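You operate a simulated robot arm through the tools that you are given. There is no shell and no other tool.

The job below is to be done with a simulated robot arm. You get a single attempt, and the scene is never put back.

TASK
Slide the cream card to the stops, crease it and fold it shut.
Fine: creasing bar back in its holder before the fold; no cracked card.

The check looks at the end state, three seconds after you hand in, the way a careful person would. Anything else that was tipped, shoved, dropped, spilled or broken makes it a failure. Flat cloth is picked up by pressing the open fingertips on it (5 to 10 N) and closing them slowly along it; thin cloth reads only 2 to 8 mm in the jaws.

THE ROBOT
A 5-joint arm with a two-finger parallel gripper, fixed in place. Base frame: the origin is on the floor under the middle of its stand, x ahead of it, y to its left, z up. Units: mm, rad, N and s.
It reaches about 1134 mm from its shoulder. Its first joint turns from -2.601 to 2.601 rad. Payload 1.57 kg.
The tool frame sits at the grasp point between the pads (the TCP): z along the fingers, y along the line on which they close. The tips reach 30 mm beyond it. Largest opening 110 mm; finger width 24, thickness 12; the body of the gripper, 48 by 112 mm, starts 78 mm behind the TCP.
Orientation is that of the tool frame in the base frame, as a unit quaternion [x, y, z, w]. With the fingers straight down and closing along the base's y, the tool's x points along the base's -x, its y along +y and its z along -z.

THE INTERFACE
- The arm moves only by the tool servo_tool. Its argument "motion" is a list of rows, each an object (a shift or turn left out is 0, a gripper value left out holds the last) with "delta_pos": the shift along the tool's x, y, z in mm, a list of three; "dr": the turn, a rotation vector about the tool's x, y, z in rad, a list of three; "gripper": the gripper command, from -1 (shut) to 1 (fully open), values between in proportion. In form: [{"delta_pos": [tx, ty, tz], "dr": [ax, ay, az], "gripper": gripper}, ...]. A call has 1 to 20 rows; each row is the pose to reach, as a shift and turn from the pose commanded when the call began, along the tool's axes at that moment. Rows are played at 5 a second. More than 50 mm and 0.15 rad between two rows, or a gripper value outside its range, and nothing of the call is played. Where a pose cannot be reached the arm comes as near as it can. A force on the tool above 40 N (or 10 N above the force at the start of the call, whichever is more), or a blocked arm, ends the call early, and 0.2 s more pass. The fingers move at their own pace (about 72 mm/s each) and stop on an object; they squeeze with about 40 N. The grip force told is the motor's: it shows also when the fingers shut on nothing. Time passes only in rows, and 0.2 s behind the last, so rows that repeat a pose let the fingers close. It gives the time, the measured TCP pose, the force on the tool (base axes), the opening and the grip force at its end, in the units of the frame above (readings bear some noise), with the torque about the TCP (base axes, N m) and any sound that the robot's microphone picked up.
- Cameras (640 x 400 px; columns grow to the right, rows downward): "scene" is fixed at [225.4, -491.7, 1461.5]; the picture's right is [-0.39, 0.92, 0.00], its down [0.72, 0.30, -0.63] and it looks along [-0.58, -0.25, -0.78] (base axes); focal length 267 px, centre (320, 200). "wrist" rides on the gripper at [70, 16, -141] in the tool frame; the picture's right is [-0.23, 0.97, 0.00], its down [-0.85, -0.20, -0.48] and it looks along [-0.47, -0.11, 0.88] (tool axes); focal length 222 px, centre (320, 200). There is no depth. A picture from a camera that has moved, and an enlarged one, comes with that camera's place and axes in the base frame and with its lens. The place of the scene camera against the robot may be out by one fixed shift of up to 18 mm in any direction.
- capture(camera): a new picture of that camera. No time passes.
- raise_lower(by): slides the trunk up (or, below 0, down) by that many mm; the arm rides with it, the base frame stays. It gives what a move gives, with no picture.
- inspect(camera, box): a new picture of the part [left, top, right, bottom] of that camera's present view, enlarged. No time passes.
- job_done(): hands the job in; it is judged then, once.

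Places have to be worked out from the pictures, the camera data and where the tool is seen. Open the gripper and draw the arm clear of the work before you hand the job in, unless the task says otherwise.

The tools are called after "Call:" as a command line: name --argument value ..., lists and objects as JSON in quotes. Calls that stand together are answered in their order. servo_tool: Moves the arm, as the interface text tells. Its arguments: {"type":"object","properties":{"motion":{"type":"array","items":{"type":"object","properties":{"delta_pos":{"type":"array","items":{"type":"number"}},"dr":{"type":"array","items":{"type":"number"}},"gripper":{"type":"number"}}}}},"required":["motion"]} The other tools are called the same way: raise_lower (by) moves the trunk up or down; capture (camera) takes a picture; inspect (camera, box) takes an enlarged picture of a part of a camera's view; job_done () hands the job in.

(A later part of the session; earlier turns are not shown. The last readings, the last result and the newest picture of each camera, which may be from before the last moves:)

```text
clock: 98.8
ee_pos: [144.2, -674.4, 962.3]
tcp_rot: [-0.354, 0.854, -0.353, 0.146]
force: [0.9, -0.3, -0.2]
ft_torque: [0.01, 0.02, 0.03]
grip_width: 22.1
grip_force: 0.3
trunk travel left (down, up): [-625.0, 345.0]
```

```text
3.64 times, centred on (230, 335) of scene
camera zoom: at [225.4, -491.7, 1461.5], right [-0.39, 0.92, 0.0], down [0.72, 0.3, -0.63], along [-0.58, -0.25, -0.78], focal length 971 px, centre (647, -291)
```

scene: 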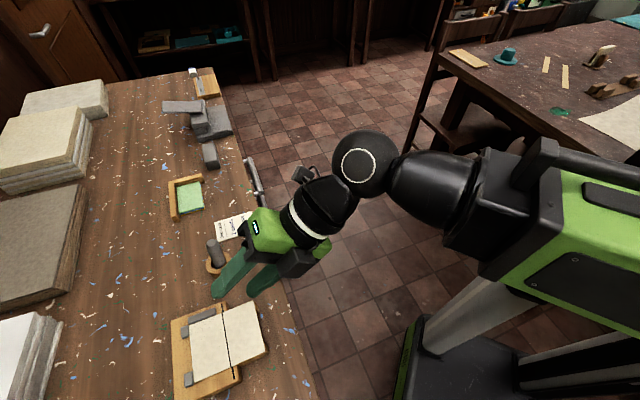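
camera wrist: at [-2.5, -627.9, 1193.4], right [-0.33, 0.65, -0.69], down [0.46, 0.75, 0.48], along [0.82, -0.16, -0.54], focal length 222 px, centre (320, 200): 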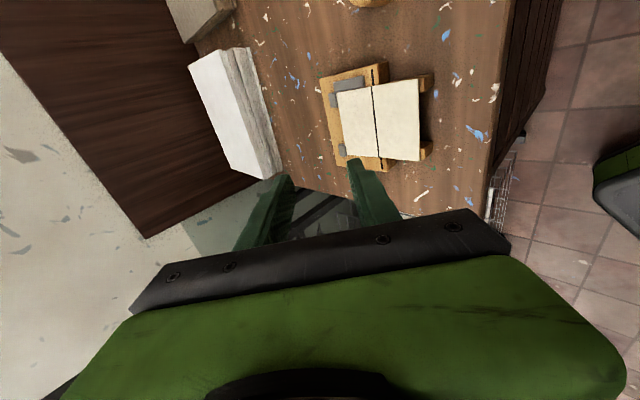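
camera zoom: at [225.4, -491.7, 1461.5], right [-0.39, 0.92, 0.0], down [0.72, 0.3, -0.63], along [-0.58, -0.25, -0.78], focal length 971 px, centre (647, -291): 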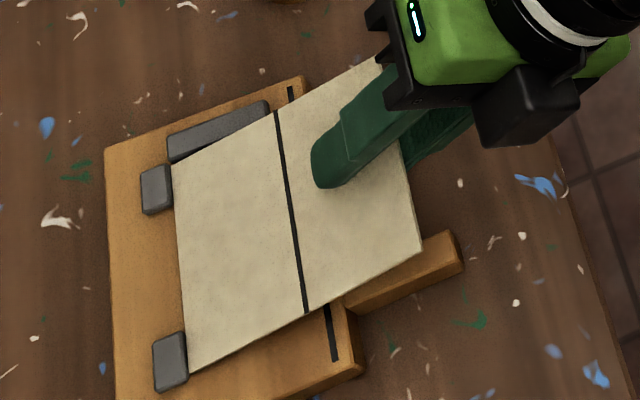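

Still no contact from above. Closing further, watching grip force and torque.

Call:
servo_tool --motion '[{"gripper": -0.63}, {"gripper": -0.66}, {"gripper": -0.69}, {"gripper": -0.72}, {"gripper": -0.75}, {"gripper": -0.75}]'

Call:
inspect --camera "wrist" --box '[220, 60, 460, 240]'

Call:
inspect --camera "scene" --box '[170, 280, 290, 390]'

```text
clock: 100.2
ee_pos: [144.6, -675.2, 961.3]
tcp_rot: [-0.353, 0.853, -0.354, 0.148]
force: [0.3, -0.9, 0.1]
ft_torque: [0.02, 0.0, -0.02]
grip_width: 14.0
grip_force: 0.2
trunk travel left (down, up): [-625.0, 345.0]
```

```text
2.22 times, centred on (340, 150) of wrist
camera zoom: at [16.2, -646.3, 1050.3], right [-0.33, 0.65, -0.69], down [0.46, 0.74, 0.48], along [0.82, -0.16, -0.54], focal length 494 px, centre (276, 311)
```

zoom: 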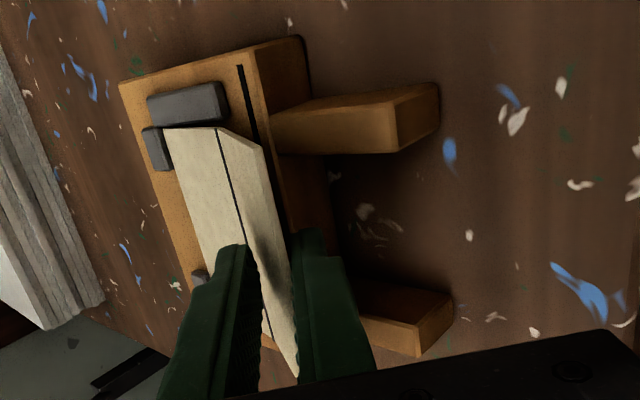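

```text
3.64 times, centred on (230, 335) of scene
camera zoom: at [225.4, -491.7, 1461.5], right [-0.39, 0.92, 0.0], down [0.72, 0.3, -0.63], along [-0.58, -0.25, -0.78], focal length 971 px, centre (647, -291)
```

zoom: 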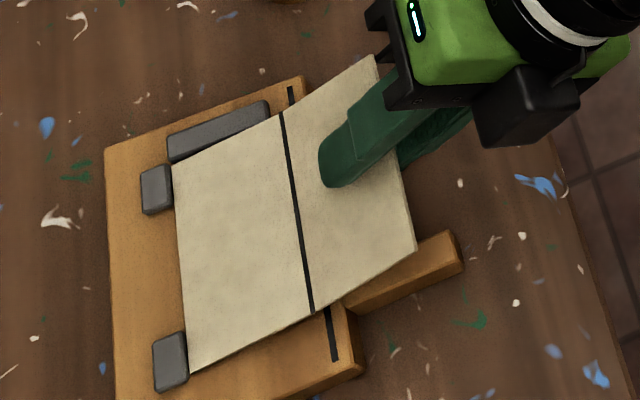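

The card is now bending at the crease: a visible kink, the inner half is settling back onto the board, and forces are almost zero, so the hinge is soft after all. I'll continue closing.

Call:
servo_tool --motion '[{"gripper": -0.78}, {"gripper": -0.81}, {"gripper": -0.84}, {"gripper": -0.87}, {"gripper": -0.9}, {"gripper": -0.9}]'

Call:
inspect --camera "wrist" --box '[220, 60, 460, 240]'

Call:
inspect --camera "scene" --box '[170, 280, 290, 390]'

```text
clock: 101.6
ee_pos: [145.4, -673.6, 962.0]
tcp_rot: [-0.354, 0.853, -0.353, 0.147]
force: [0.8, -0.9, -0.2]
ft_torque: [-0.03, 0.0, -0.02]
grip_width: 6.2
grip_force: 0.0
trunk travel left (down, up): [-625.0, 345.0]
```

```text
2.22 times, centred on (340, 150) of wrist
camera zoom: at [16.2, -646.3, 1050.3], right [-0.33, 0.65, -0.69], down [0.46, 0.74, 0.48], along [0.82, -0.16, -0.54], focal length 494 px, centre (276, 311)
```

zoom: 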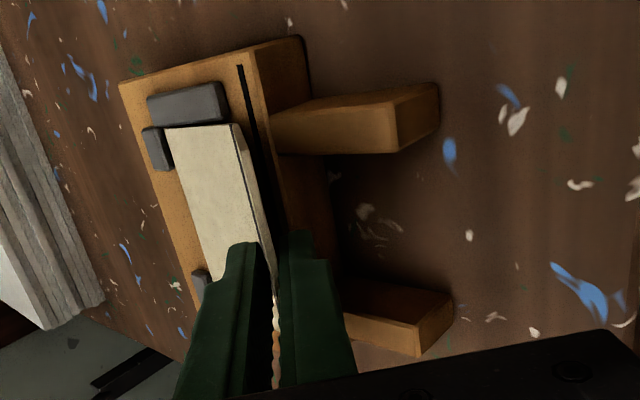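

```text
3.64 times, centred on (230, 335) of scene
camera zoom: at [225.4, -491.7, 1461.5], right [-0.39, 0.92, 0.0], down [0.72, 0.3, -0.63], along [-0.58, -0.25, -0.78], focal length 971 px, centre (647, -291)
```

zoom: 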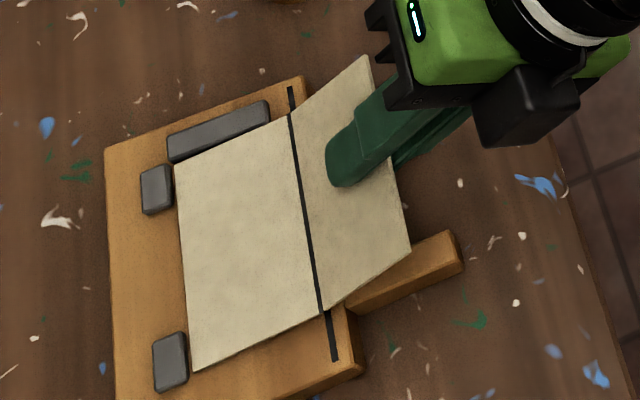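

The outer half is now at about 40° between the fingers and the inner half lies nearly flat again. Next I rotate the panel up in steps, raising the trunk and then reducing the tilt so the panel swings about the crease. I'll try one small step first.

Call:
raise_lower --by 10

Call:
servo_tool --motion '[{"delta_pos": [0, -1.2, 1.2], "dr": [-0.024, 0, 0]}, {"delta_pos": [0, -2.3, 2.3], "dr": [-0.047, 0, 0]}, {"delta_pos": [0, -2.3, 2.3], "dr": [-0.047, 0, 0]}]'

Call:
inspect --camera "wrist" --box '[220, 60, 460, 240]'

Call:
inspect --camera "scene" --box '[170, 280, 290, 390]'

```text
clock: 102.1
ee_pos: [144.8, -673.8, 971.7]
tcp_rot: [-0.353, 0.854, -0.353, 0.147]
force: [0.7, 0.4, 0.2]
ft_torque: [0.02, 0.01, -0.02]
grip_width: 5.5
grip_force: 0.0
trunk travel left (down, up): [-635.0, 335.0]
```

```text
clock: 102.9
ee_pos: [147.2, -677.7, 964.4]
tcp_rot: [-0.356, 0.861, -0.334, 0.14]
force: [-0.9, -0.2, -0.3]
ft_torque: [0.02, 0.01, 0.03]
grip_width: 5.9
grip_force: 0.2
out of reach, approached as far as the arm can: row 1, 2, 3
trunk travel left (down, up): [-635.0, 335.0]
```

```text
2.22 times, centred on (340, 150) of wrist
camera zoom: at [20.9, -651.9, 1057.9], right [-0.35, 0.67, -0.66], down [0.48, 0.73, 0.49], along [0.81, -0.15, -0.57], focal length 494 px, centre (276, 311)
```

zoom: 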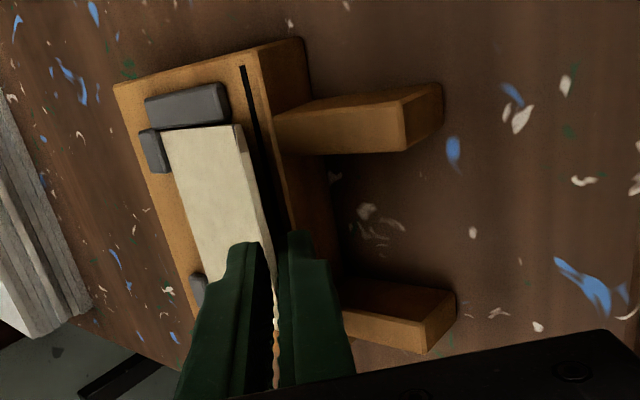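

```text
3.64 times, centred on (230, 335) of scene
camera zoom: at [225.4, -491.7, 1461.5], right [-0.39, 0.92, 0.0], down [0.72, 0.3, -0.63], along [-0.58, -0.25, -0.78], focal length 971 px, centre (647, -291)
```

zoom: 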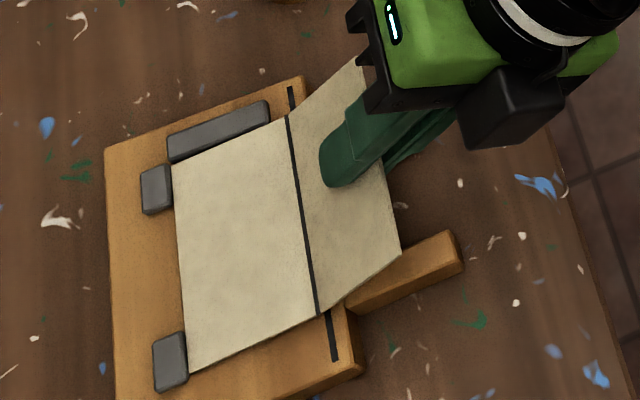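

That step worked well: the inner half is flat against the stops and the panel is a bit steeper. I'll continue with somewhat larger steps.

Call:
raise_lower --by 18

Call:
servo_tool --motion '[{"delta_pos": [0, -1.2, 1.1], "dr": [-0.031, 0, 0]}, {"delta_pos": [0, -2.4, 2.2], "dr": [-0.062, 0, 0]}, {"delta_pos": [0, -3.5, 3.2], "dr": [-0.092, 0, 0]}, {"delta_pos": [0, -3.5, 3.2], "dr": [-0.092, 0, 0]}]'

Call:
inspect --camera "wrist" --box '[220, 60, 460, 240]'

Call:
inspect --camera "scene" --box '[170, 280, 290, 390]'

```text
clock: 103.6
ee_pos: [146.7, -678.0, 982.1]
tcp_rot: [-0.357, 0.861, -0.335, 0.138]
force: [-0.4, -0.7, 0.1]
ft_torque: [0.01, 0.03, 0.04]
grip_width: 5.7
grip_force: 0.2
trunk travel left (down, up): [-653.0, 317.0]
```

```text
clock: 104.6
ee_pos: [150.2, -681.0, 967.6]
tcp_rot: [-0.363, 0.876, -0.294, 0.122]
force: [0.0, -0.1, -0.2]
ft_torque: [-0.01, -0.02, 0.02]
grip_width: 5.6
grip_force: 0.1
out of reach, approached as far as the arm can: row 1, 2, 3, 4
trunk travel left (down, up): [-653.0, 317.0]
```

```text
2.22 times, centred on (340, 150) of wrist
camera zoom: at [30.5, -661.8, 1071.3], right [-0.39, 0.71, -0.59], down [0.51, 0.7, 0.5], along [0.77, -0.11, -0.63], focal length 494 px, centre (276, 311)
```

zoom: 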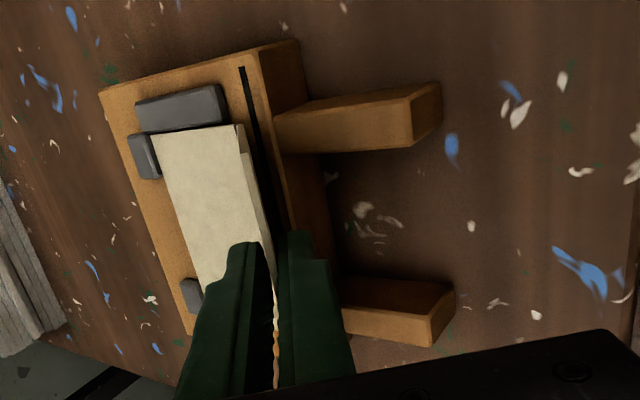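

```text
3.64 times, centred on (230, 335) of scene
camera zoom: at [225.4, -491.7, 1461.5], right [-0.39, 0.92, 0.0], down [0.72, 0.3, -0.63], along [-0.58, -0.25, -0.78], focal length 971 px, centre (647, -291)
```

zoom: 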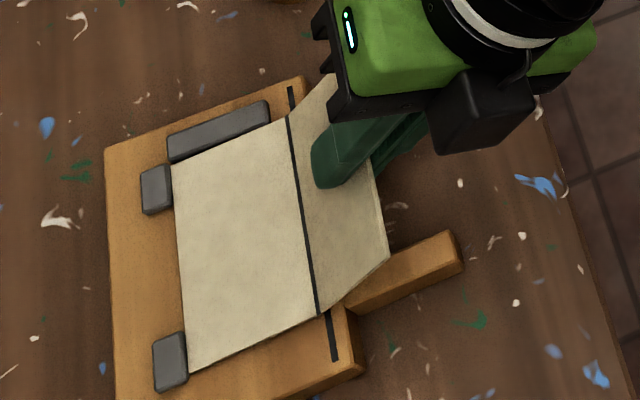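

Going nicely, at about 53° now. Continuing.

Call:
raise_lower --by 20

Call:
servo_tool --motion '[{"delta_pos": [0, -1.8, 1.4], "dr": [-0.039, 0, 0]}, {"delta_pos": [0, -3.6, 2.7], "dr": [-0.077, 0, 0]}, {"delta_pos": [0, -5.4, 4.1], "dr": [-0.115, 0, 0]}, {"delta_pos": [0, -5.4, 4.1], "dr": [-0.115, 0, 0]}]'

Call:
inspect --camera "wrist" --box '[220, 60, 460, 240]'

Call:
inspect --camera "scene" --box '[170, 280, 290, 390]'

```text
clock: 105.3
ee_pos: [149.4, -680.3, 987.6]
tcp_rot: [-0.363, 0.875, -0.295, 0.122]
force: [-0.6, -0.2, -1.0]
ft_torque: [0.01, 0.01, 0.01]
grip_width: 5.9
grip_force: 0.2
trunk travel left (down, up): [-673.0, 297.0]
```

```text
clock: 106.3
ee_pos: [154.3, -686.8, 974.0]
tcp_rot: [-0.37, 0.89, -0.244, 0.102]
force: [-0.5, 0.3, -0.8]
ft_torque: [-0.02, 0.01, -0.01]
grip_width: 5.7
grip_force: 0.1
out of reach, approached as far as the arm can: row 1, 2, 3, 4
trunk travel left (down, up): [-673.0, 297.0]
```

```text
2.22 times, centred on (340, 150) of wrist
camera zoom: at [44.2, -675.6, 1086.7], right [-0.43, 0.75, -0.5], down [0.55, 0.66, 0.51], along [0.71, -0.05, -0.7], focal length 494 px, centre (276, 311)
```

zoom: 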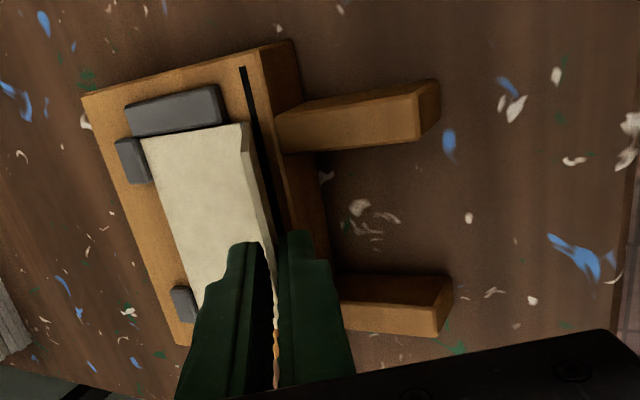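

```text
3.64 times, centred on (230, 335) of scene
camera zoom: at [225.4, -491.7, 1461.5], right [-0.39, 0.92, 0.0], down [0.72, 0.3, -0.63], along [-0.58, -0.25, -0.78], focal length 971 px, centre (647, -291)
```

zoom: 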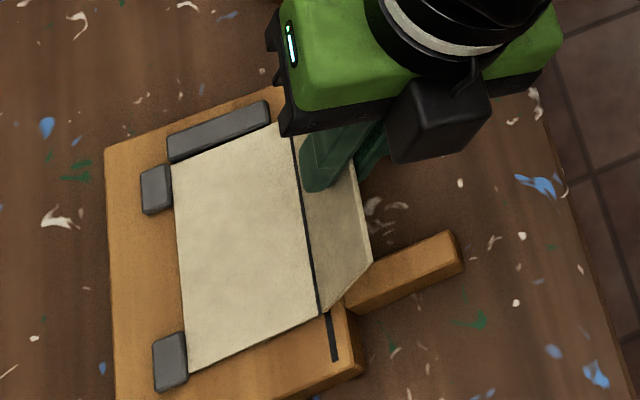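

At about 59° with the inner half flat at the stops. Continuing.

Call:
raise_lower --by 18

Call:
servo_tool --motion '[{"delta_pos": [0, -2.4, 1.4], "dr": [-0.048, 0, 0]}, {"delta_pos": [0, -4.9, 2.9], "dr": [-0.095, 0, 0]}, {"delta_pos": [0, -7.3, 4.3], "dr": [-0.143, 0, 0]}, {"delta_pos": [0, -7.3, 4.3], "dr": [-0.143, 0, 0]}]'

Call:
inspect --camera "wrist" --box '[220, 60, 460, 240]'

Call:
inspect --camera "scene" --box '[170, 280, 290, 390]'

```text
clock: 106.9
ee_pos: [155.4, -686.7, 991.2]
tcp_rot: [-0.369, 0.891, -0.244, 0.101]
force: [-0.4, 0.3, 0.4]
ft_torque: [-0.04, 0.01, 0.04]
grip_width: 5.5
grip_force: 0.4
trunk travel left (down, up): [-691.0, 279.0]
```

```text
clock: 107.9
ee_pos: [161.2, -691.2, 975.2]
tcp_rot: [-0.376, 0.906, -0.181, 0.074]
force: [-0.9, -0.4, -0.4]
ft_torque: [0.0, -0.02, 0.0]
grip_width: 5.3
grip_force: 0.1
out of reach, approached as far as the arm can: row 1, 2, 3, 4
trunk travel left (down, up): [-691.0, 279.0]
```

```text
2.22 times, centred on (340, 150) of wrist
camera zoom: at [63.0, -693.0, 1100.7], right [-0.48, 0.8, -0.37], down [0.61, 0.6, 0.52], along [0.64, 0.02, -0.77], focal length 494 px, centre (276, 311)
```

zoom: 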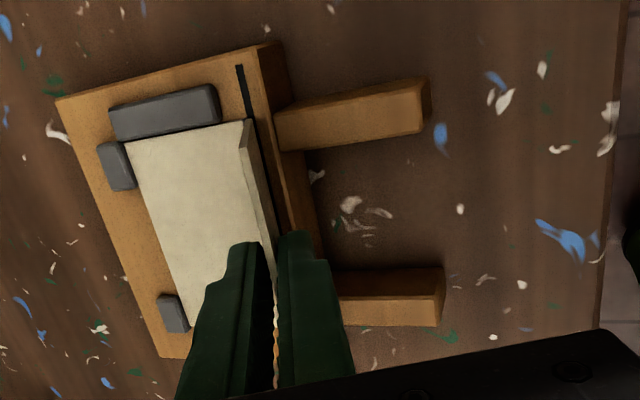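

```text
3.64 times, centred on (230, 335) of scene
camera zoom: at [225.4, -491.7, 1461.5], right [-0.39, 0.92, 0.0], down [0.72, 0.3, -0.63], along [-0.58, -0.25, -0.78], focal length 971 px, centre (647, -291)
```

zoom: 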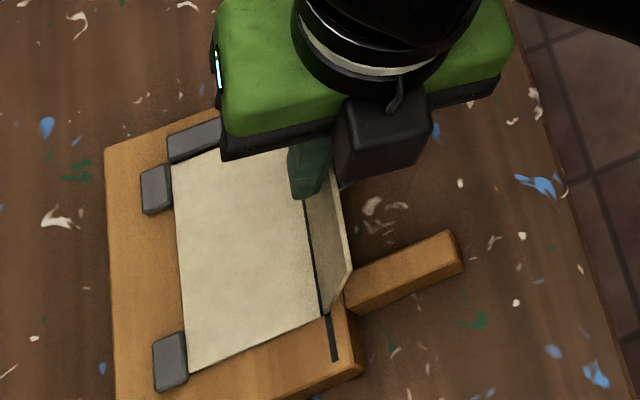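

At about 67°. The needed trunk motion is getting smaller. Next step goes to about 80°.

Call:
raise_lower --by 19

Call:
servo_tool --motion '[{"delta_pos": [0, -3.4, 1.4], "dr": [-0.053, 0, 0]}, {"delta_pos": [0, -6.8, 2.8], "dr": [-0.106, 0, 0]}, {"delta_pos": [0, -10.2, 4.2], "dr": [-0.16, 0, 0]}, {"delta_pos": [0, -13.6, 5.6], "dr": [-0.213, 0, 0]}, {"delta_pos": [0, -13.6, 5.6], "dr": [-0.213, 0, 0]}]'

Call:
inspect --camera "wrist" --box '[220, 60, 460, 240]'

Call:
inspect --camera "scene" --box '[170, 280, 290, 390]'

```text
clock: 108.6
ee_pos: [161.2, -691.1, 995.1]
tcp_rot: [-0.375, 0.906, -0.18, 0.075]
force: [-0.6, -0.4, -0.5]
ft_torque: [0.0, -0.01, 0.0]
grip_width: 5.8
grip_force: 0.1
trunk travel left (down, up): [-710.0, 260.0]
```

```text
clock: 109.8
ee_pos: [174.2, -700.6, 980.3]
tcp_rot: [-0.382, 0.92, -0.083, 0.034]
force: [0.6, 1.3, 0.7]
ft_torque: [0.02, 0.01, 0.03]
grip_width: 5.7
grip_force: 0.0
out of reach, approached as far as the arm can: row 1, 2, 3, 4, 5
trunk travel left (down, up): [-710.0, 260.0]
```

```text
2.22 times, centred on (340, 150) of wrist
camera zoom: at [93.5, -722.4, 1117.2], right [-0.52, 0.84, -0.17], down [0.68, 0.53, 0.51], along [0.52, 0.14, -0.84], focal length 494 px, centre (276, 311)
```

zoom: 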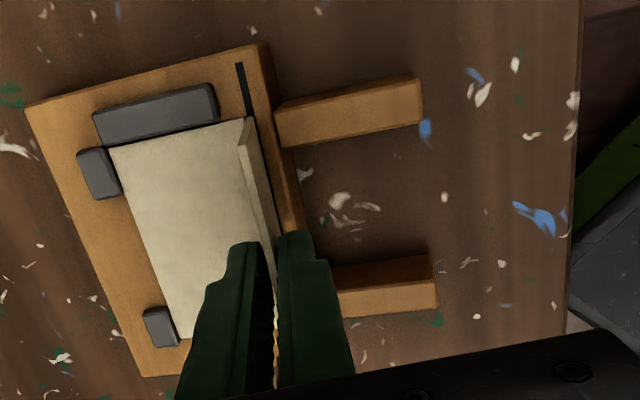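

```text
3.64 times, centred on (230, 335) of scene
camera zoom: at [225.4, -491.7, 1461.5], right [-0.39, 0.92, 0.0], down [0.72, 0.3, -0.63], along [-0.58, -0.25, -0.78], focal length 971 px, centre (647, -291)
```

zoom: 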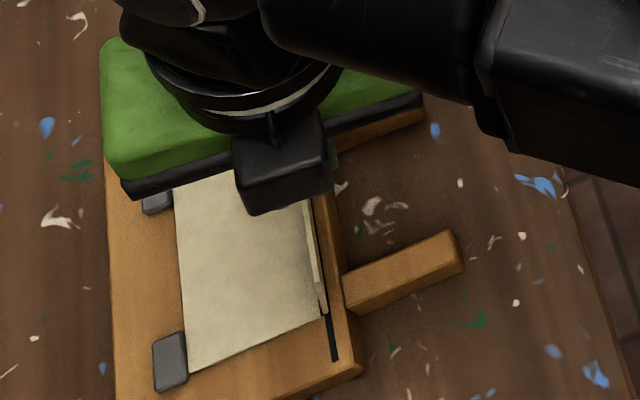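

At about 80°. Now I go over the top: raise 5 mm, then swing the tool to about 10° past vertical so the panel leans over the inner half.

Call:
raise_lower --by 5

Call:
servo_tool --motion '[{"delta_pos": [0, -5.8, 1.05], "dr": [-0.089, 0, 0]}, {"delta_pos": [0, -11.6, 2.1], "dr": [-0.177, 0, 0]}, {"delta_pos": [0, -17.4, 3.15], "dr": [-0.266, 0, 0]}, {"delta_pos": [0, -23.2, 4.2], "dr": [-0.354, 0, 0]}, {"delta_pos": [0, -23.2, 4.2], "dr": [-0.354, 0, 0]}]'

Call:
inspect --camera "wrist" --box '[220, 60, 460, 240]'

Call:
inspect --camera "scene" --box '[170, 280, 290, 390]'

```text
clock: 110.3
ee_pos: [173.2, -700.4, 985.5]
tcp_rot: [-0.381, 0.92, -0.083, 0.035]
force: [-0.5, 0.1, -0.1]
ft_torque: [0.0, 0.02, 0.02]
grip_width: 5.9
grip_force: 0.2
trunk travel left (down, up): [-715.0, 255.0]
```

```text
clock: 111.5
ee_pos: [189.2, -717.9, 985.3]
tcp_rot: [-0.381, 0.92, 0.082, -0.033]
force: [0.5, 0.4, 0.1]
ft_torque: [0.01, -0.02, -0.02]
grip_width: 5.9
grip_force: 0.1
out of reach, approached as far as the arm can: row 2, 3
trunk travel left (down, up): [-715.0, 255.0]
```

```text
2.22 times, centred on (340, 150) of wrist
camera zoom: at [144.5, -774.6, 1128.0], right [-0.52, 0.84, 0.17], down [0.8, 0.41, 0.44], along [0.3, 0.36, -0.88], focal length 494 px, centre (276, 311)
```

zoom: 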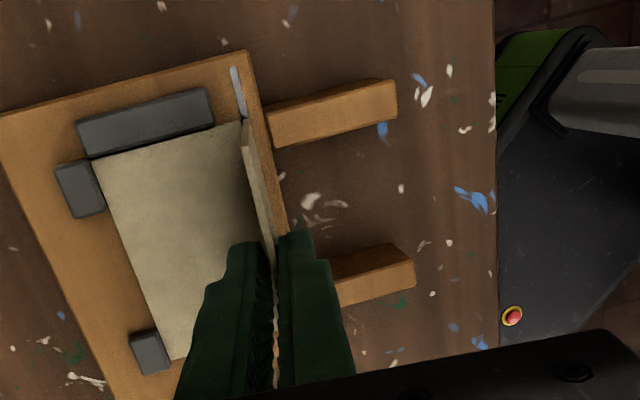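

```text
3.64 times, centred on (230, 335) of scene
camera zoom: at [225.4, -491.7, 1461.5], right [-0.39, 0.92, 0.0], down [0.72, 0.3, -0.63], along [-0.58, -0.25, -0.78], focal length 971 px, centre (647, -291)
```

zoom: 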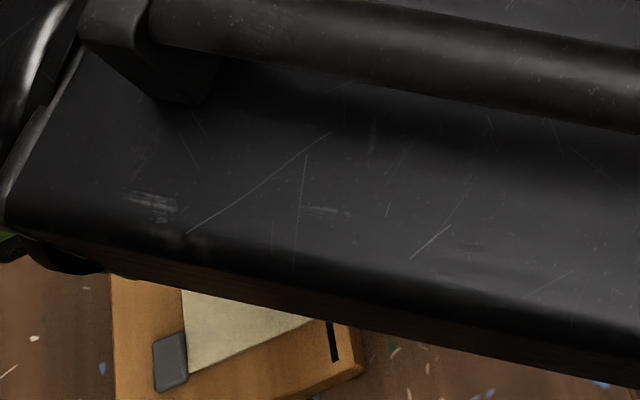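

Past vertical now, at about 100°, and the inner half still sits at the stops. I'll lower a bit to keep overlap and lean the panel further, to about 115°.

Call:
raise_lower --by -14

Call:
servo_tool --motion '[{"delta_pos": [0, -4.5, -0.8], "dr": [-0.065, 0, 0]}, {"delta_pos": [0, -9, -1.6], "dr": [-0.13, 0, 0]}, {"delta_pos": [0, -13.5, -2.4], "dr": [-0.195, 0, 0]}, {"delta_pos": [0, -17.9, -3.2], "dr": [-0.26, 0, 0]}, {"delta_pos": [0, -17.9, -3.2], "dr": [-0.26, 0, 0]}]'

Call:
inspect --camera "wrist" --box '[220, 60, 460, 240]'

```text
clock: 112.1
ee_pos: [188.1, -718.0, 972.2]
tcp_rot: [-0.381, 0.92, 0.08, -0.034]
force: [0.6, -0.5, 0.2]
ft_torque: [-0.01, -0.01, -0.02]
grip_width: 5.3
grip_force: 0.0
trunk travel left (down, up): [-701.0, 269.0]
```

```text
clock: 113.3
ee_pos: [202.3, -730.6, 990.8]
tcp_rot: [-0.374, 0.902, 0.199, -0.083]
force: [-0.5, -0.4, 0.5]
ft_torque: [0.02, 0.01, -0.01]
grip_width: 5.6
grip_force: 0.3
out of reach, approached as far as the arm can: row 1, 2, 3, 4, 5
trunk travel left (down, up): [-701.0, 269.0]
```

```text
2.22 times, centred on (340, 150) of wrist
camera zoom: at [183.4, -812.9, 1125.5], right [-0.46, 0.78, 0.41], down [0.88, 0.33, 0.35], along [0.14, 0.52, -0.84], focal length 494 px, centre (276, 311)
```

zoom: 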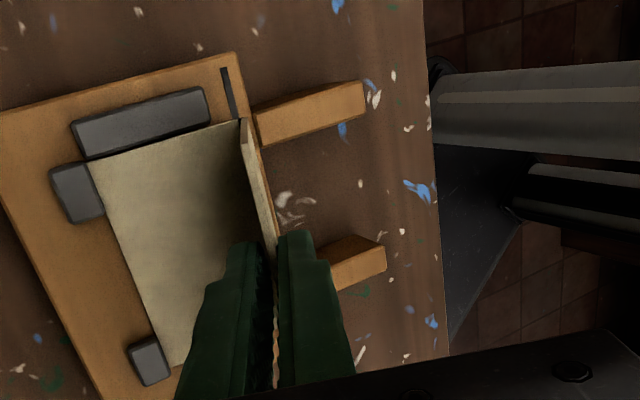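

At about 112°, with only about 11 mm of overlap left. I'll withdraw the fingers along their own axis (alternating raise and shift), so as not to drag the panel back.

Call:
raise_lower --by 6

Call:
servo_tool --motion '[{"delta_pos": [0, -2.7, -1.3]}, {"delta_pos": [0, -2.7, -1.3]}]'

Call:
raise_lower --by 7

Call:
servo_tool --motion '[{"delta_pos": [0, -2.9, -1.4]}, {"delta_pos": [0, -2.9, -1.4]}]'

Call:
inspect --camera "wrist" --box '[220, 60, 460, 240]'

```text
clock: 113.9
ee_pos: [202.2, -730.7, 996.8]
tcp_rot: [-0.374, 0.902, 0.199, -0.083]
force: [0.6, 0.9, -0.2]
ft_torque: [0.01, -0.01, -0.04]
grip_width: 5.2
grip_force: 0.3
trunk travel left (down, up): [-707.0, 263.0]
```

```text
clock: 114.5
ee_pos: [203.3, -733.0, 995.6]
tcp_rot: [-0.373, 0.902, 0.2, -0.083]
force: [-0.2, 0.2, 0.3]
ft_torque: [0.01, 0.0, -0.04]
grip_width: 5.7
grip_force: 0.2
trunk travel left (down, up): [-707.0, 263.0]
```

```text
clock: 115.0
ee_pos: [203.8, -733.4, 1003.3]
tcp_rot: [-0.373, 0.902, 0.2, -0.082]
force: [-0.2, -0.2, 0.0]
ft_torque: [0.0, 0.01, 0.01]
grip_width: 5.6
grip_force: 0.1
trunk travel left (down, up): [-714.0, 256.0]
```

```text
clock: 115.6
ee_pos: [205.7, -735.3, 1003.3]
tcp_rot: [-0.374, 0.902, 0.199, -0.082]
force: [-0.6, 0.1, 0.3]
ft_torque: [0.01, 0.02, 0.02]
grip_width: 5.4
grip_force: 0.0
trunk travel left (down, up): [-714.0, 256.0]
```

```text
2.22 times, centred on (340, 150) of wrist
camera zoom: at [187.4, -817.4, 1138.4], right [-0.46, 0.79, 0.41], down [0.87, 0.34, 0.35], along [0.14, 0.52, -0.84], focal length 494 px, centre (276, 311)
```

zoom: 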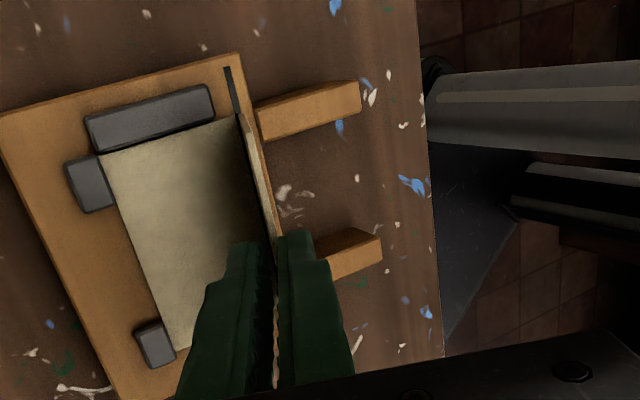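

Still leaning as intended. A bit more withdrawal to come fully free of the edge.

Call:
raise_lower --by 8

Call:
servo_tool --motion '[{"delta_pos": [0, -3, -1.4]}, {"delta_pos": [0, -3, -1.4]}]'

Call:
raise_lower --by 40

Call:
capture --camera "wrist"

Call:
inspect --camera "wrist" --box '[220, 60, 460, 240]'

```text
clock: 116.2
ee_pos: [205.5, -735.6, 1010.7]
tcp_rot: [-0.374, 0.902, 0.199, -0.083]
force: [0.9, 0.6, 0.6]
ft_torque: [-0.02, -0.02, 0.02]
grip_width: 5.7
grip_force: 0.1
trunk travel left (down, up): [-722.0, 248.0]
```

```text
clock: 116.8
ee_pos: [208.3, -737.6, 1010.0]
tcp_rot: [-0.374, 0.902, 0.2, -0.082]
force: [0.1, 0.9, 0.1]
ft_torque: [0.04, -0.01, 0.0]
grip_width: 5.6
grip_force: 0.0
trunk travel left (down, up): [-722.0, 248.0]
```

```text
clock: 117.6
ee_pos: [209.1, -737.4, 1050.8]
tcp_rot: [-0.373, 0.902, 0.199, -0.083]
force: [0.0, -0.5, -0.6]
ft_torque: [0.0, 0.01, -0.03]
grip_width: 5.7
grip_force: 0.2
trunk travel left (down, up): [-762.0, 208.0]
```

```text
taken
camera wrist: at [190.0, -820.1, 1186.4], right [-0.46, 0.78, 0.41], down [0.88, 0.33, 0.35], along [0.14, 0.52, -0.84], focal length 222 px, centre (320, 200)
```

wrist: 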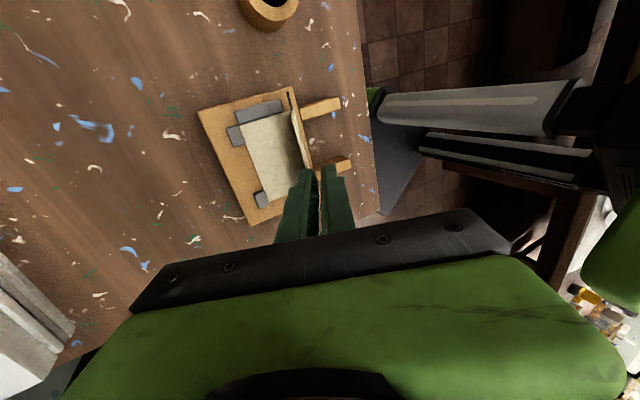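

```text
2.22 times, centred on (340, 150) of wrist
camera zoom: at [190.0, -820.1, 1186.4], right [-0.46, 0.78, 0.41], down [0.88, 0.33, 0.35], along [0.14, 0.52, -0.84], focal length 494 px, centre (276, 311)
```

zoom: 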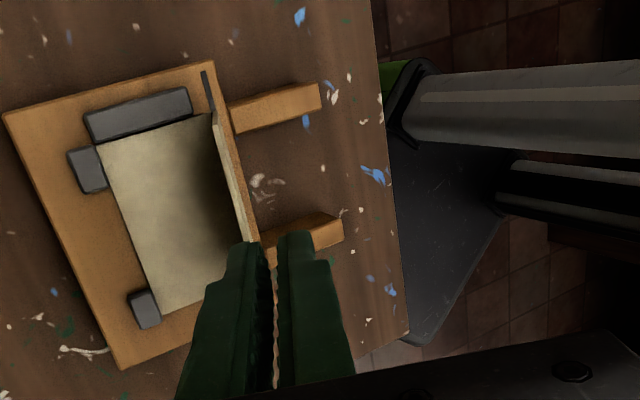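

The panel stays standing on its own. I'll zoom in to judge its angle.

Call:
inspect --camera "wrist" --box '[235, 75, 355, 215]'

Call:
inspect --camera "wrist" --box '[280, 90, 330, 140]'

Call:
capture --camera "scene"

```text
2.86 times, centred on (295, 145) of wrist
camera zoom: at [190.0, -820.1, 1186.4], right [-0.46, 0.78, 0.41], down [0.88, 0.33, 0.35], along [0.14, 0.52, -0.84], focal length 635 px, centre (391, 357)
```

zoom: 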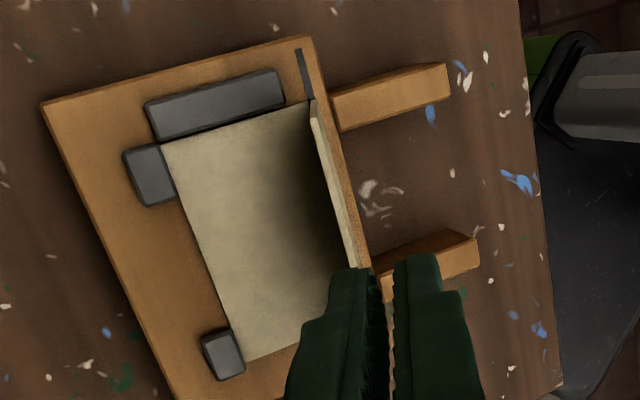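

```text
8.00 times, centred on (305, 115) of wrist
camera zoom: at [190.0, -820.1, 1186.4], right [-0.46, 0.78, 0.41], down [0.88, 0.33, 0.35], along [0.14, 0.52, -0.84], focal length 1777 px, centre (440, 880)
```

zoom: 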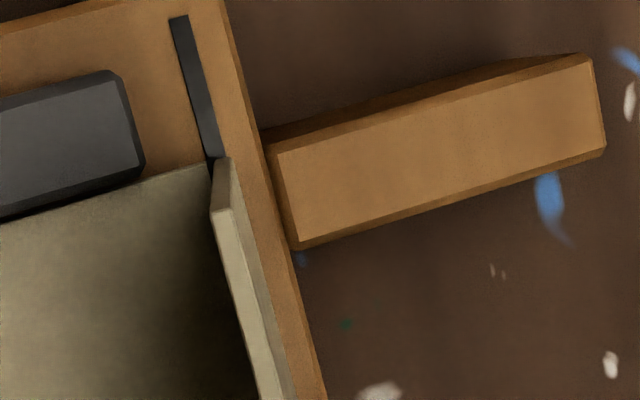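

```text
taken
```

scene: 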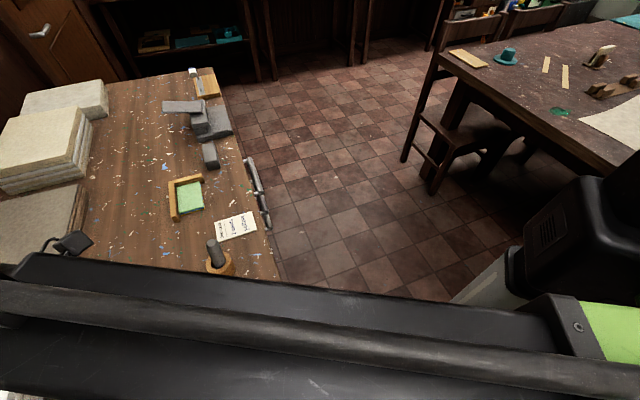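

The panel is standing by itself at about 111°, leaning over the inner half. I'll straighten the tool, close the fingers, go over to the outer side of the panel and come down behind it.

Call:
servo_tool --motion '[{"dr": [0.11, 0, 0], "gripper": -1}, {"dr": [0.22, 0, 0]}, {"dr": [0.33, 0, 0]}, {"dr": [0.436, 0, 0]}, {"dr": [0.436, 0, 0]}]'

Call:
servo_tool --motion '[{"delta_pos": [0, 24, 0]}, {"delta_pos": [0, 48, 0]}, {"delta_pos": [0, 72, 0]}, {"delta_pos": [0, 72, 0]}]'

Call:
capture --camera "wrist"

Call:
inspect --camera "wrist" --box '[150, 60, 350, 220]'

```text
clock: 118.8
ee_pos: [207.6, -737.9, 1027.7]
tcp_rot: [-0.383, 0.924, -0.001, 0.001]
force: [0.5, 0.8, 0.2]
ft_torque: [0.0, -0.02, 0.03]
grip_width: 0.0
grip_force: 21.0
out of reach, approached as far as the arm can: row 1, 2, 3, 4, 5
trunk travel left (down, up): [-762.0, 208.0]
```

```text
clock: 119.8
ee_pos: [157.1, -686.0, 1027.7]
tcp_rot: [-0.383, 0.924, 0.0, 0.0]
force: [0.4, 0.3, 0.2]
ft_torque: [0.01, 0.0, 0.0]
grip_width: 0.0
grip_force: 20.9
trunk travel left (down, up): [-762.0, 208.0]
```

```text
taken
camera wrist: at [95.6, -724.5, 1170.5], right [-0.53, 0.85, 0.0], down [0.75, 0.46, 0.48], along [0.41, 0.25, -0.88], focal length 222 px, centre (320, 200)
```

wrist: 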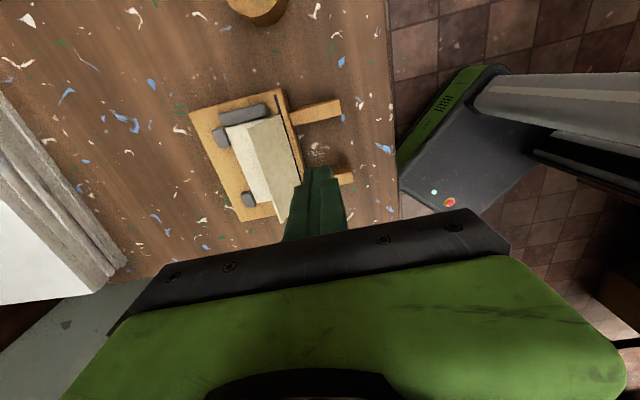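

```text
2.50 times, centred on (250, 140) of wrist
camera zoom: at [95.6, -724.5, 1170.5], right [-0.53, 0.85, 0.0], down [0.75, 0.46, 0.48], along [0.41, 0.25, -0.88], focal length 555 px, centre (495, 350)
```

zoom: 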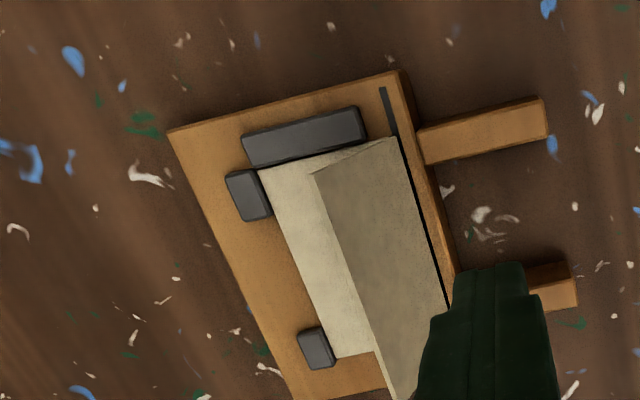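

Now I can see the panel's outer face leaning inward at about 108°. I'll lower behind it until the tips are about 28 mm above the crease level.

Call:
raise_lower --by -57

Call:
servo_tool --motion '[{"delta_pos": [0, -8, 0]}, {"delta_pos": [0, -16, 0]}, {"delta_pos": [0, -24, 0]}, {"delta_pos": [0, -31, 0]}, {"delta_pos": [0, -38, 0]}]'

Call:
inspect --camera "wrist" --box '[150, 60, 350, 220]'

```text
clock: 120.8
ee_pos: [156.9, -686.0, 972.7]
tcp_rot: [-0.382, 0.924, -0.001, 0.0]
force: [0.4, 0.5, 1.1]
ft_torque: [-0.01, 0.0, 0.02]
grip_width: 0.0
grip_force: 21.4
trunk travel left (down, up): [-705.0, 265.0]
```

```text
clock: 122.0
ee_pos: [184.8, -712.6, 971.4]
tcp_rot: [-0.383, 0.924, 0.001, 0.0]
force: [-0.4, -0.5, 0.4]
ft_torque: [-0.03, 0.02, 0.02]
grip_width: 0.0
grip_force: 21.1
trunk travel left (down, up): [-705.0, 265.0]
```

```text
2.50 times, centred on (250, 140) of wrist
camera zoom: at [123.1, -751.6, 1113.5], right [-0.53, 0.85, 0.0], down [0.75, 0.46, 0.48], along [0.41, 0.25, -0.88], focal length 555 px, centre (495, 350)
```

zoom: 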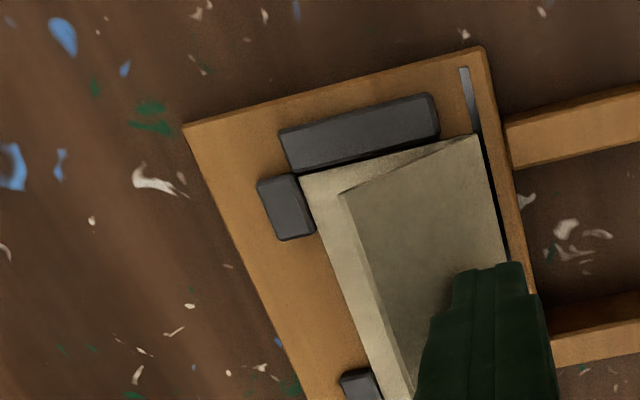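

The panel is closing as I push. Another 16 mm, then I'll start pressing down.

Call:
servo_tool --motion '[{"delta_pos": [0, -4, 0]}, {"delta_pos": [0, -8, 0]}, {"delta_pos": [0, -12, 0]}, {"delta_pos": [0, -16, 0]}, {"delta_pos": [0, -18, 0]}]'

Call:
inspect --camera "wrist" --box '[150, 60, 350, 220]'

```text
clock: 123.2
ee_pos: [198.4, -725.3, 971.6]
tcp_rot: [-0.383, 0.924, 0.0, 0.0]
force: [0.2, -0.2, -1.3]
ft_torque: [0.03, 0.01, 0.0]
grip_width: 0.3
grip_force: 21.7
trunk travel left (down, up): [-705.0, 265.0]
```

```text
2.50 times, centred on (250, 140) of wrist
camera zoom: at [135.3, -764.4, 1113.6], right [-0.53, 0.85, 0.0], down [0.75, 0.46, 0.48], along [0.41, 0.25, -0.88], focal length 555 px, centre (495, 350)
```

zoom: 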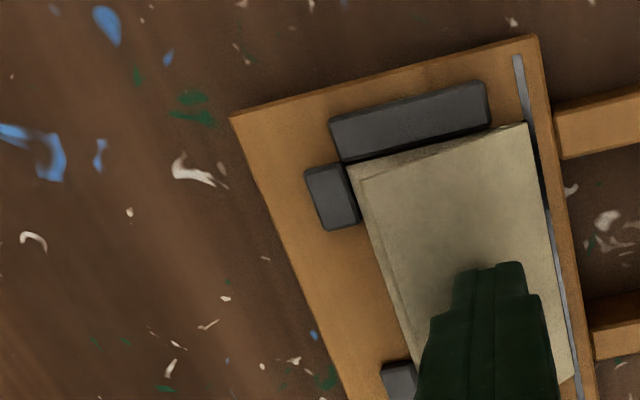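

The panel is well over now. I'll lower onto it in steps to press it shut.

Call:
raise_lower --by -12

Call:
raise_lower --by -7

Call:
inspect --camera "wrist" --box '[150, 60, 350, 220]'

```text
clock: 123.8
ee_pos: [196.2, -726.4, 959.8]
tcp_rot: [-0.383, 0.924, 0.0, 0.0]
force: [-0.8, 0.0, 0.1]
ft_torque: [0.0, 0.03, 0.04]
grip_width: 0.2
grip_force: 21.1
trunk travel left (down, up): [-693.0, 277.0]
```

```text
clock: 124.4
ee_pos: [196.6, -725.0, 952.6]
tcp_rot: [-0.382, 0.924, -0.001, 0.0]
force: [0.2, 0.1, 0.0]
ft_torque: [0.01, 0.0, -0.01]
grip_width: 0.0
grip_force: 21.7
trunk travel left (down, up): [-686.0, 284.0]
```

```text
2.50 times, centred on (250, 140) of wrist
camera zoom: at [135.2, -764.3, 1094.5], right [-0.53, 0.85, 0.0], down [0.75, 0.46, 0.48], along [0.41, 0.25, -0.88], focal length 555 px, centre (495, 350)
```

zoom: 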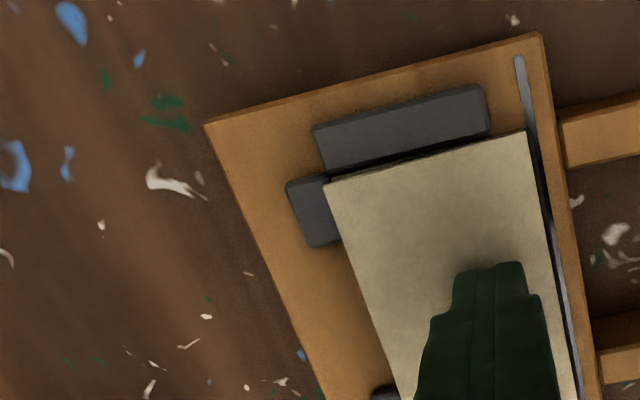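

Nearly shut. Continuing down gently until I feel contact.

Call:
raise_lower --by -3.5

Call:
raise_lower --by -1.5

Call:
inspect --camera "wrist" --box '[150, 60, 350, 220]'

```text
clock: 124.9
ee_pos: [196.7, -725.3, 948.7]
tcp_rot: [-0.383, 0.924, 0.0, 0.0]
force: [-0.6, -0.3, -0.2]
ft_torque: [-0.04, 0.0, 0.02]
grip_width: 0.1
grip_force: 21.2
trunk travel left (down, up): [-682.0, 288.0]
```

```text
clock: 125.4
ee_pos: [196.5, -724.4, 947.7]
tcp_rot: [-0.383, 0.924, 0.0, 0.0]
force: [0.1, -0.5, 0.3]
ft_torque: [0.01, -0.01, -0.02]
grip_width: 0.0
grip_force: 21.6
trunk travel left (down, up): [-681.0, 289.0]
```

```text
2.50 times, centred on (250, 140) of wrist
camera zoom: at [135.2, -764.3, 1089.5], right [-0.53, 0.85, 0.0], down [0.75, 0.46, 0.48], along [0.41, 0.25, -0.88], focal length 555 px, centre (495, 350)
```

zoom: 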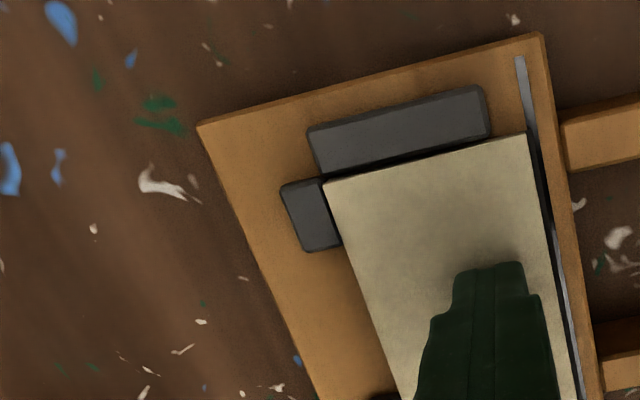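

Call:
raise_lower --by -1

Call:
raise_lower --by -0.8

```text
clock: 125.9
ee_pos: [195.8, -725.8, 946.8]
tcp_rot: [-0.383, 0.924, -0.001, 0.0]
force: [0.0, 0.1, 0.5]
ft_torque: [0.02, 0.03, -0.03]
grip_width: 0.1
grip_force: 21.2
trunk travel left (down, up): [-680.0, 290.0]
```

```text
clock: 126.4
ee_pos: [197.1, -725.6, 945.8]
tcp_rot: [-0.383, 0.924, -0.001, 0.0]
force: [0.5, -0.8, 6.2]
ft_torque: [-0.09, -0.01, -0.02]
grip_width: 0.0
grip_force: 21.3
trunk travel left (down, up): [-679.0, 291.0]
```

Contact at tip z≈916, which fits two layers of card flat on the board. I'll press a little more, then inspect.

Call:
raise_lower --by -0.5

Call:
servo_tool --motion '[{"delta_pos": [0, 0, 0]}, {"delta_pos": [0, 0, 0]}, {"delta_pos": [0, 0, 0]}]'

Call:
raise_lower --by 40

Call:
servo_tool --motion '[{"delta_pos": [0, 25, 0]}, {"delta_pos": [0, 50, 0]}, {"delta_pos": [0, 75, 0]}, {"delta_pos": [0, 75, 0]}]'

Call:
inspect --camera "wrist" --box '[120, 50, 340, 220]'

Call:
inspect --camera "scene" --box '[150, 270, 310, 400]'

```text
clock: 126.9
ee_pos: [196.8, -725.0, 946.4]
tcp_rot: [-0.383, 0.924, 0.0, 0.0]
force: [1.0, -1.8, 9.8]
ft_torque: [-0.11, -0.02, -0.02]
grip_width: 0.0
grip_force: 20.9
trunk travel left (down, up): [-679.0, 291.0]
```

```text
clock: 127.7
ee_pos: [196.5, -725.4, 946.2]
tcp_rot: [-0.382, 0.924, -0.001, 0.0]
force: [0.9, -0.3, 10.0]
ft_torque: [-0.04, 0.0, 0.0]
grip_width: 0.2
grip_force: 21.9
trunk travel left (down, up): [-679.0, 291.0]
```

```text
clock: 128.6
ee_pos: [196.9, -726.4, 985.6]
tcp_rot: [-0.382, 0.924, 0.0, 0.0]
force: [0.7, -0.2, 0.4]
ft_torque: [0.02, -0.02, -0.03]
grip_width: 0.1
grip_force: 20.9
trunk travel left (down, up): [-719.0, 251.0]
```

```text
clock: 129.6
ee_pos: [142.5, -672.5, 986.2]
tcp_rot: [-0.383, 0.924, -0.001, 0.001]
force: [0.3, -0.2, -0.3]
ft_torque: [-0.02, -0.02, 0.0]
grip_width: 0.1
grip_force: 21.4
trunk travel left (down, up): [-719.0, 251.0]
```

```text
2.35 times, centred on (230, 135) of wrist
camera zoom: at [81.4, -711.6, 1127.2], right [-0.53, 0.85, 0.0], down [0.75, 0.46, 0.48], along [0.41, 0.25, -0.88], focal length 523 px, centre (532, 353)
```

zoom: 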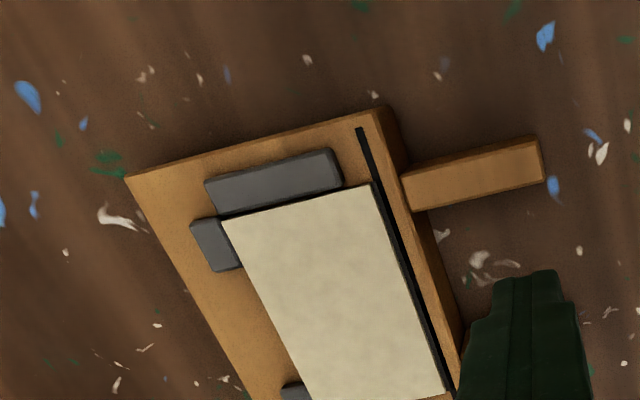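

```text
3.08 times, centred on (230, 335) of scene
camera zoom: at [225.4, -491.7, 1461.5], right [-0.39, 0.92, 0.0], down [0.72, 0.3, -0.63], along [-0.58, -0.25, -0.78], focal length 821 px, centre (597, -215)
```

zoom: 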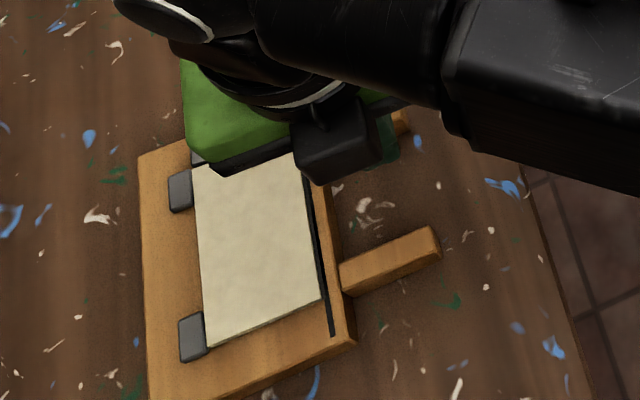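

The card is folded and stays shut on its own. I'll raise the arm out of the way so I can inspect the fold closely.

Call:
raise_lower --by 130

Call:
servo_tool --motion '[{"delta_pos": [10, 35, 0]}, {"delta_pos": [20, 70, 0]}, {"delta_pos": [30, 105, 0]}, {"delta_pos": [40, 120, 0]}, {"delta_pos": [40, 120, 0]}]'

Call:
capture --camera "scene"

Call:
inspect --camera "scene" --box '[170, 295, 270, 385]'

Call:
capture --camera "wrist"

```text
clock: 131.2
ee_pos: [143.2, -672.2, 1115.6]
tcp_rot: [-0.382, 0.924, -0.001, 0.0]
force: [0.1, -0.7, 0.5]
ft_torque: [-0.05, 0.01, -0.01]
grip_width: 0.3
grip_force: 21.7
trunk travel left (down, up): [-849.0, 121.0]
```

```text
clock: 132.3
ee_pos: [29.6, -615.5, 1115.5]
tcp_rot: [-0.384, 0.924, 0.0, 0.0]
force: [-0.6, 1.5, 0.2]
ft_torque: [0.0, 0.01, 0.0]
grip_width: 0.0
grip_force: 21.6
trunk travel left (down, up): [-849.0, 121.0]
```

```text
taken
```

scene: 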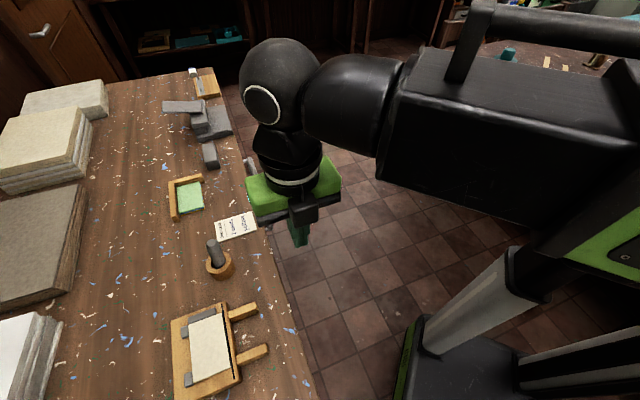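

```text
4.44 times, centred on (220, 340) of scene
camera zoom: at [225.4, -491.7, 1461.5], right [-0.39, 0.92, 0.0], down [0.72, 0.3, -0.63], along [-0.58, -0.25, -0.78], focal length 1186 px, centre (764, -422)
```

zoom: 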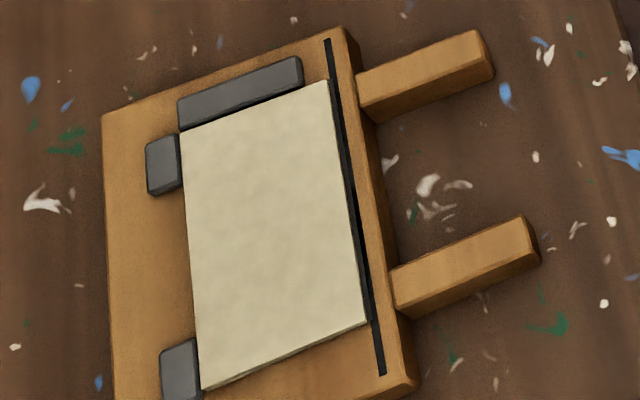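

```text
taken
camera wrist: at [-33.4, -655.5, 1257.2], right [-0.53, 0.85, 0.0], down [0.75, 0.46, 0.48], along [0.41, 0.25, -0.88], focal length 222 px, centre (320, 200)
```

wrist: 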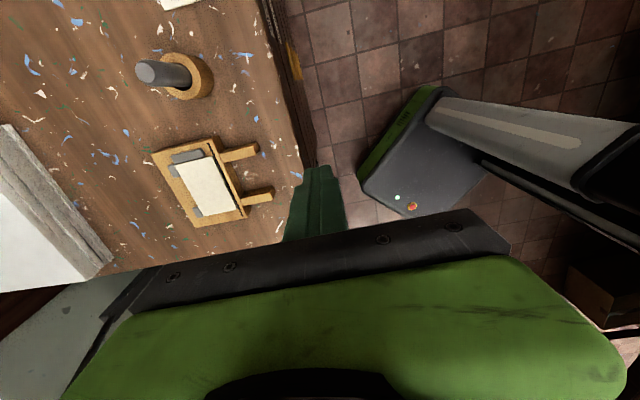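

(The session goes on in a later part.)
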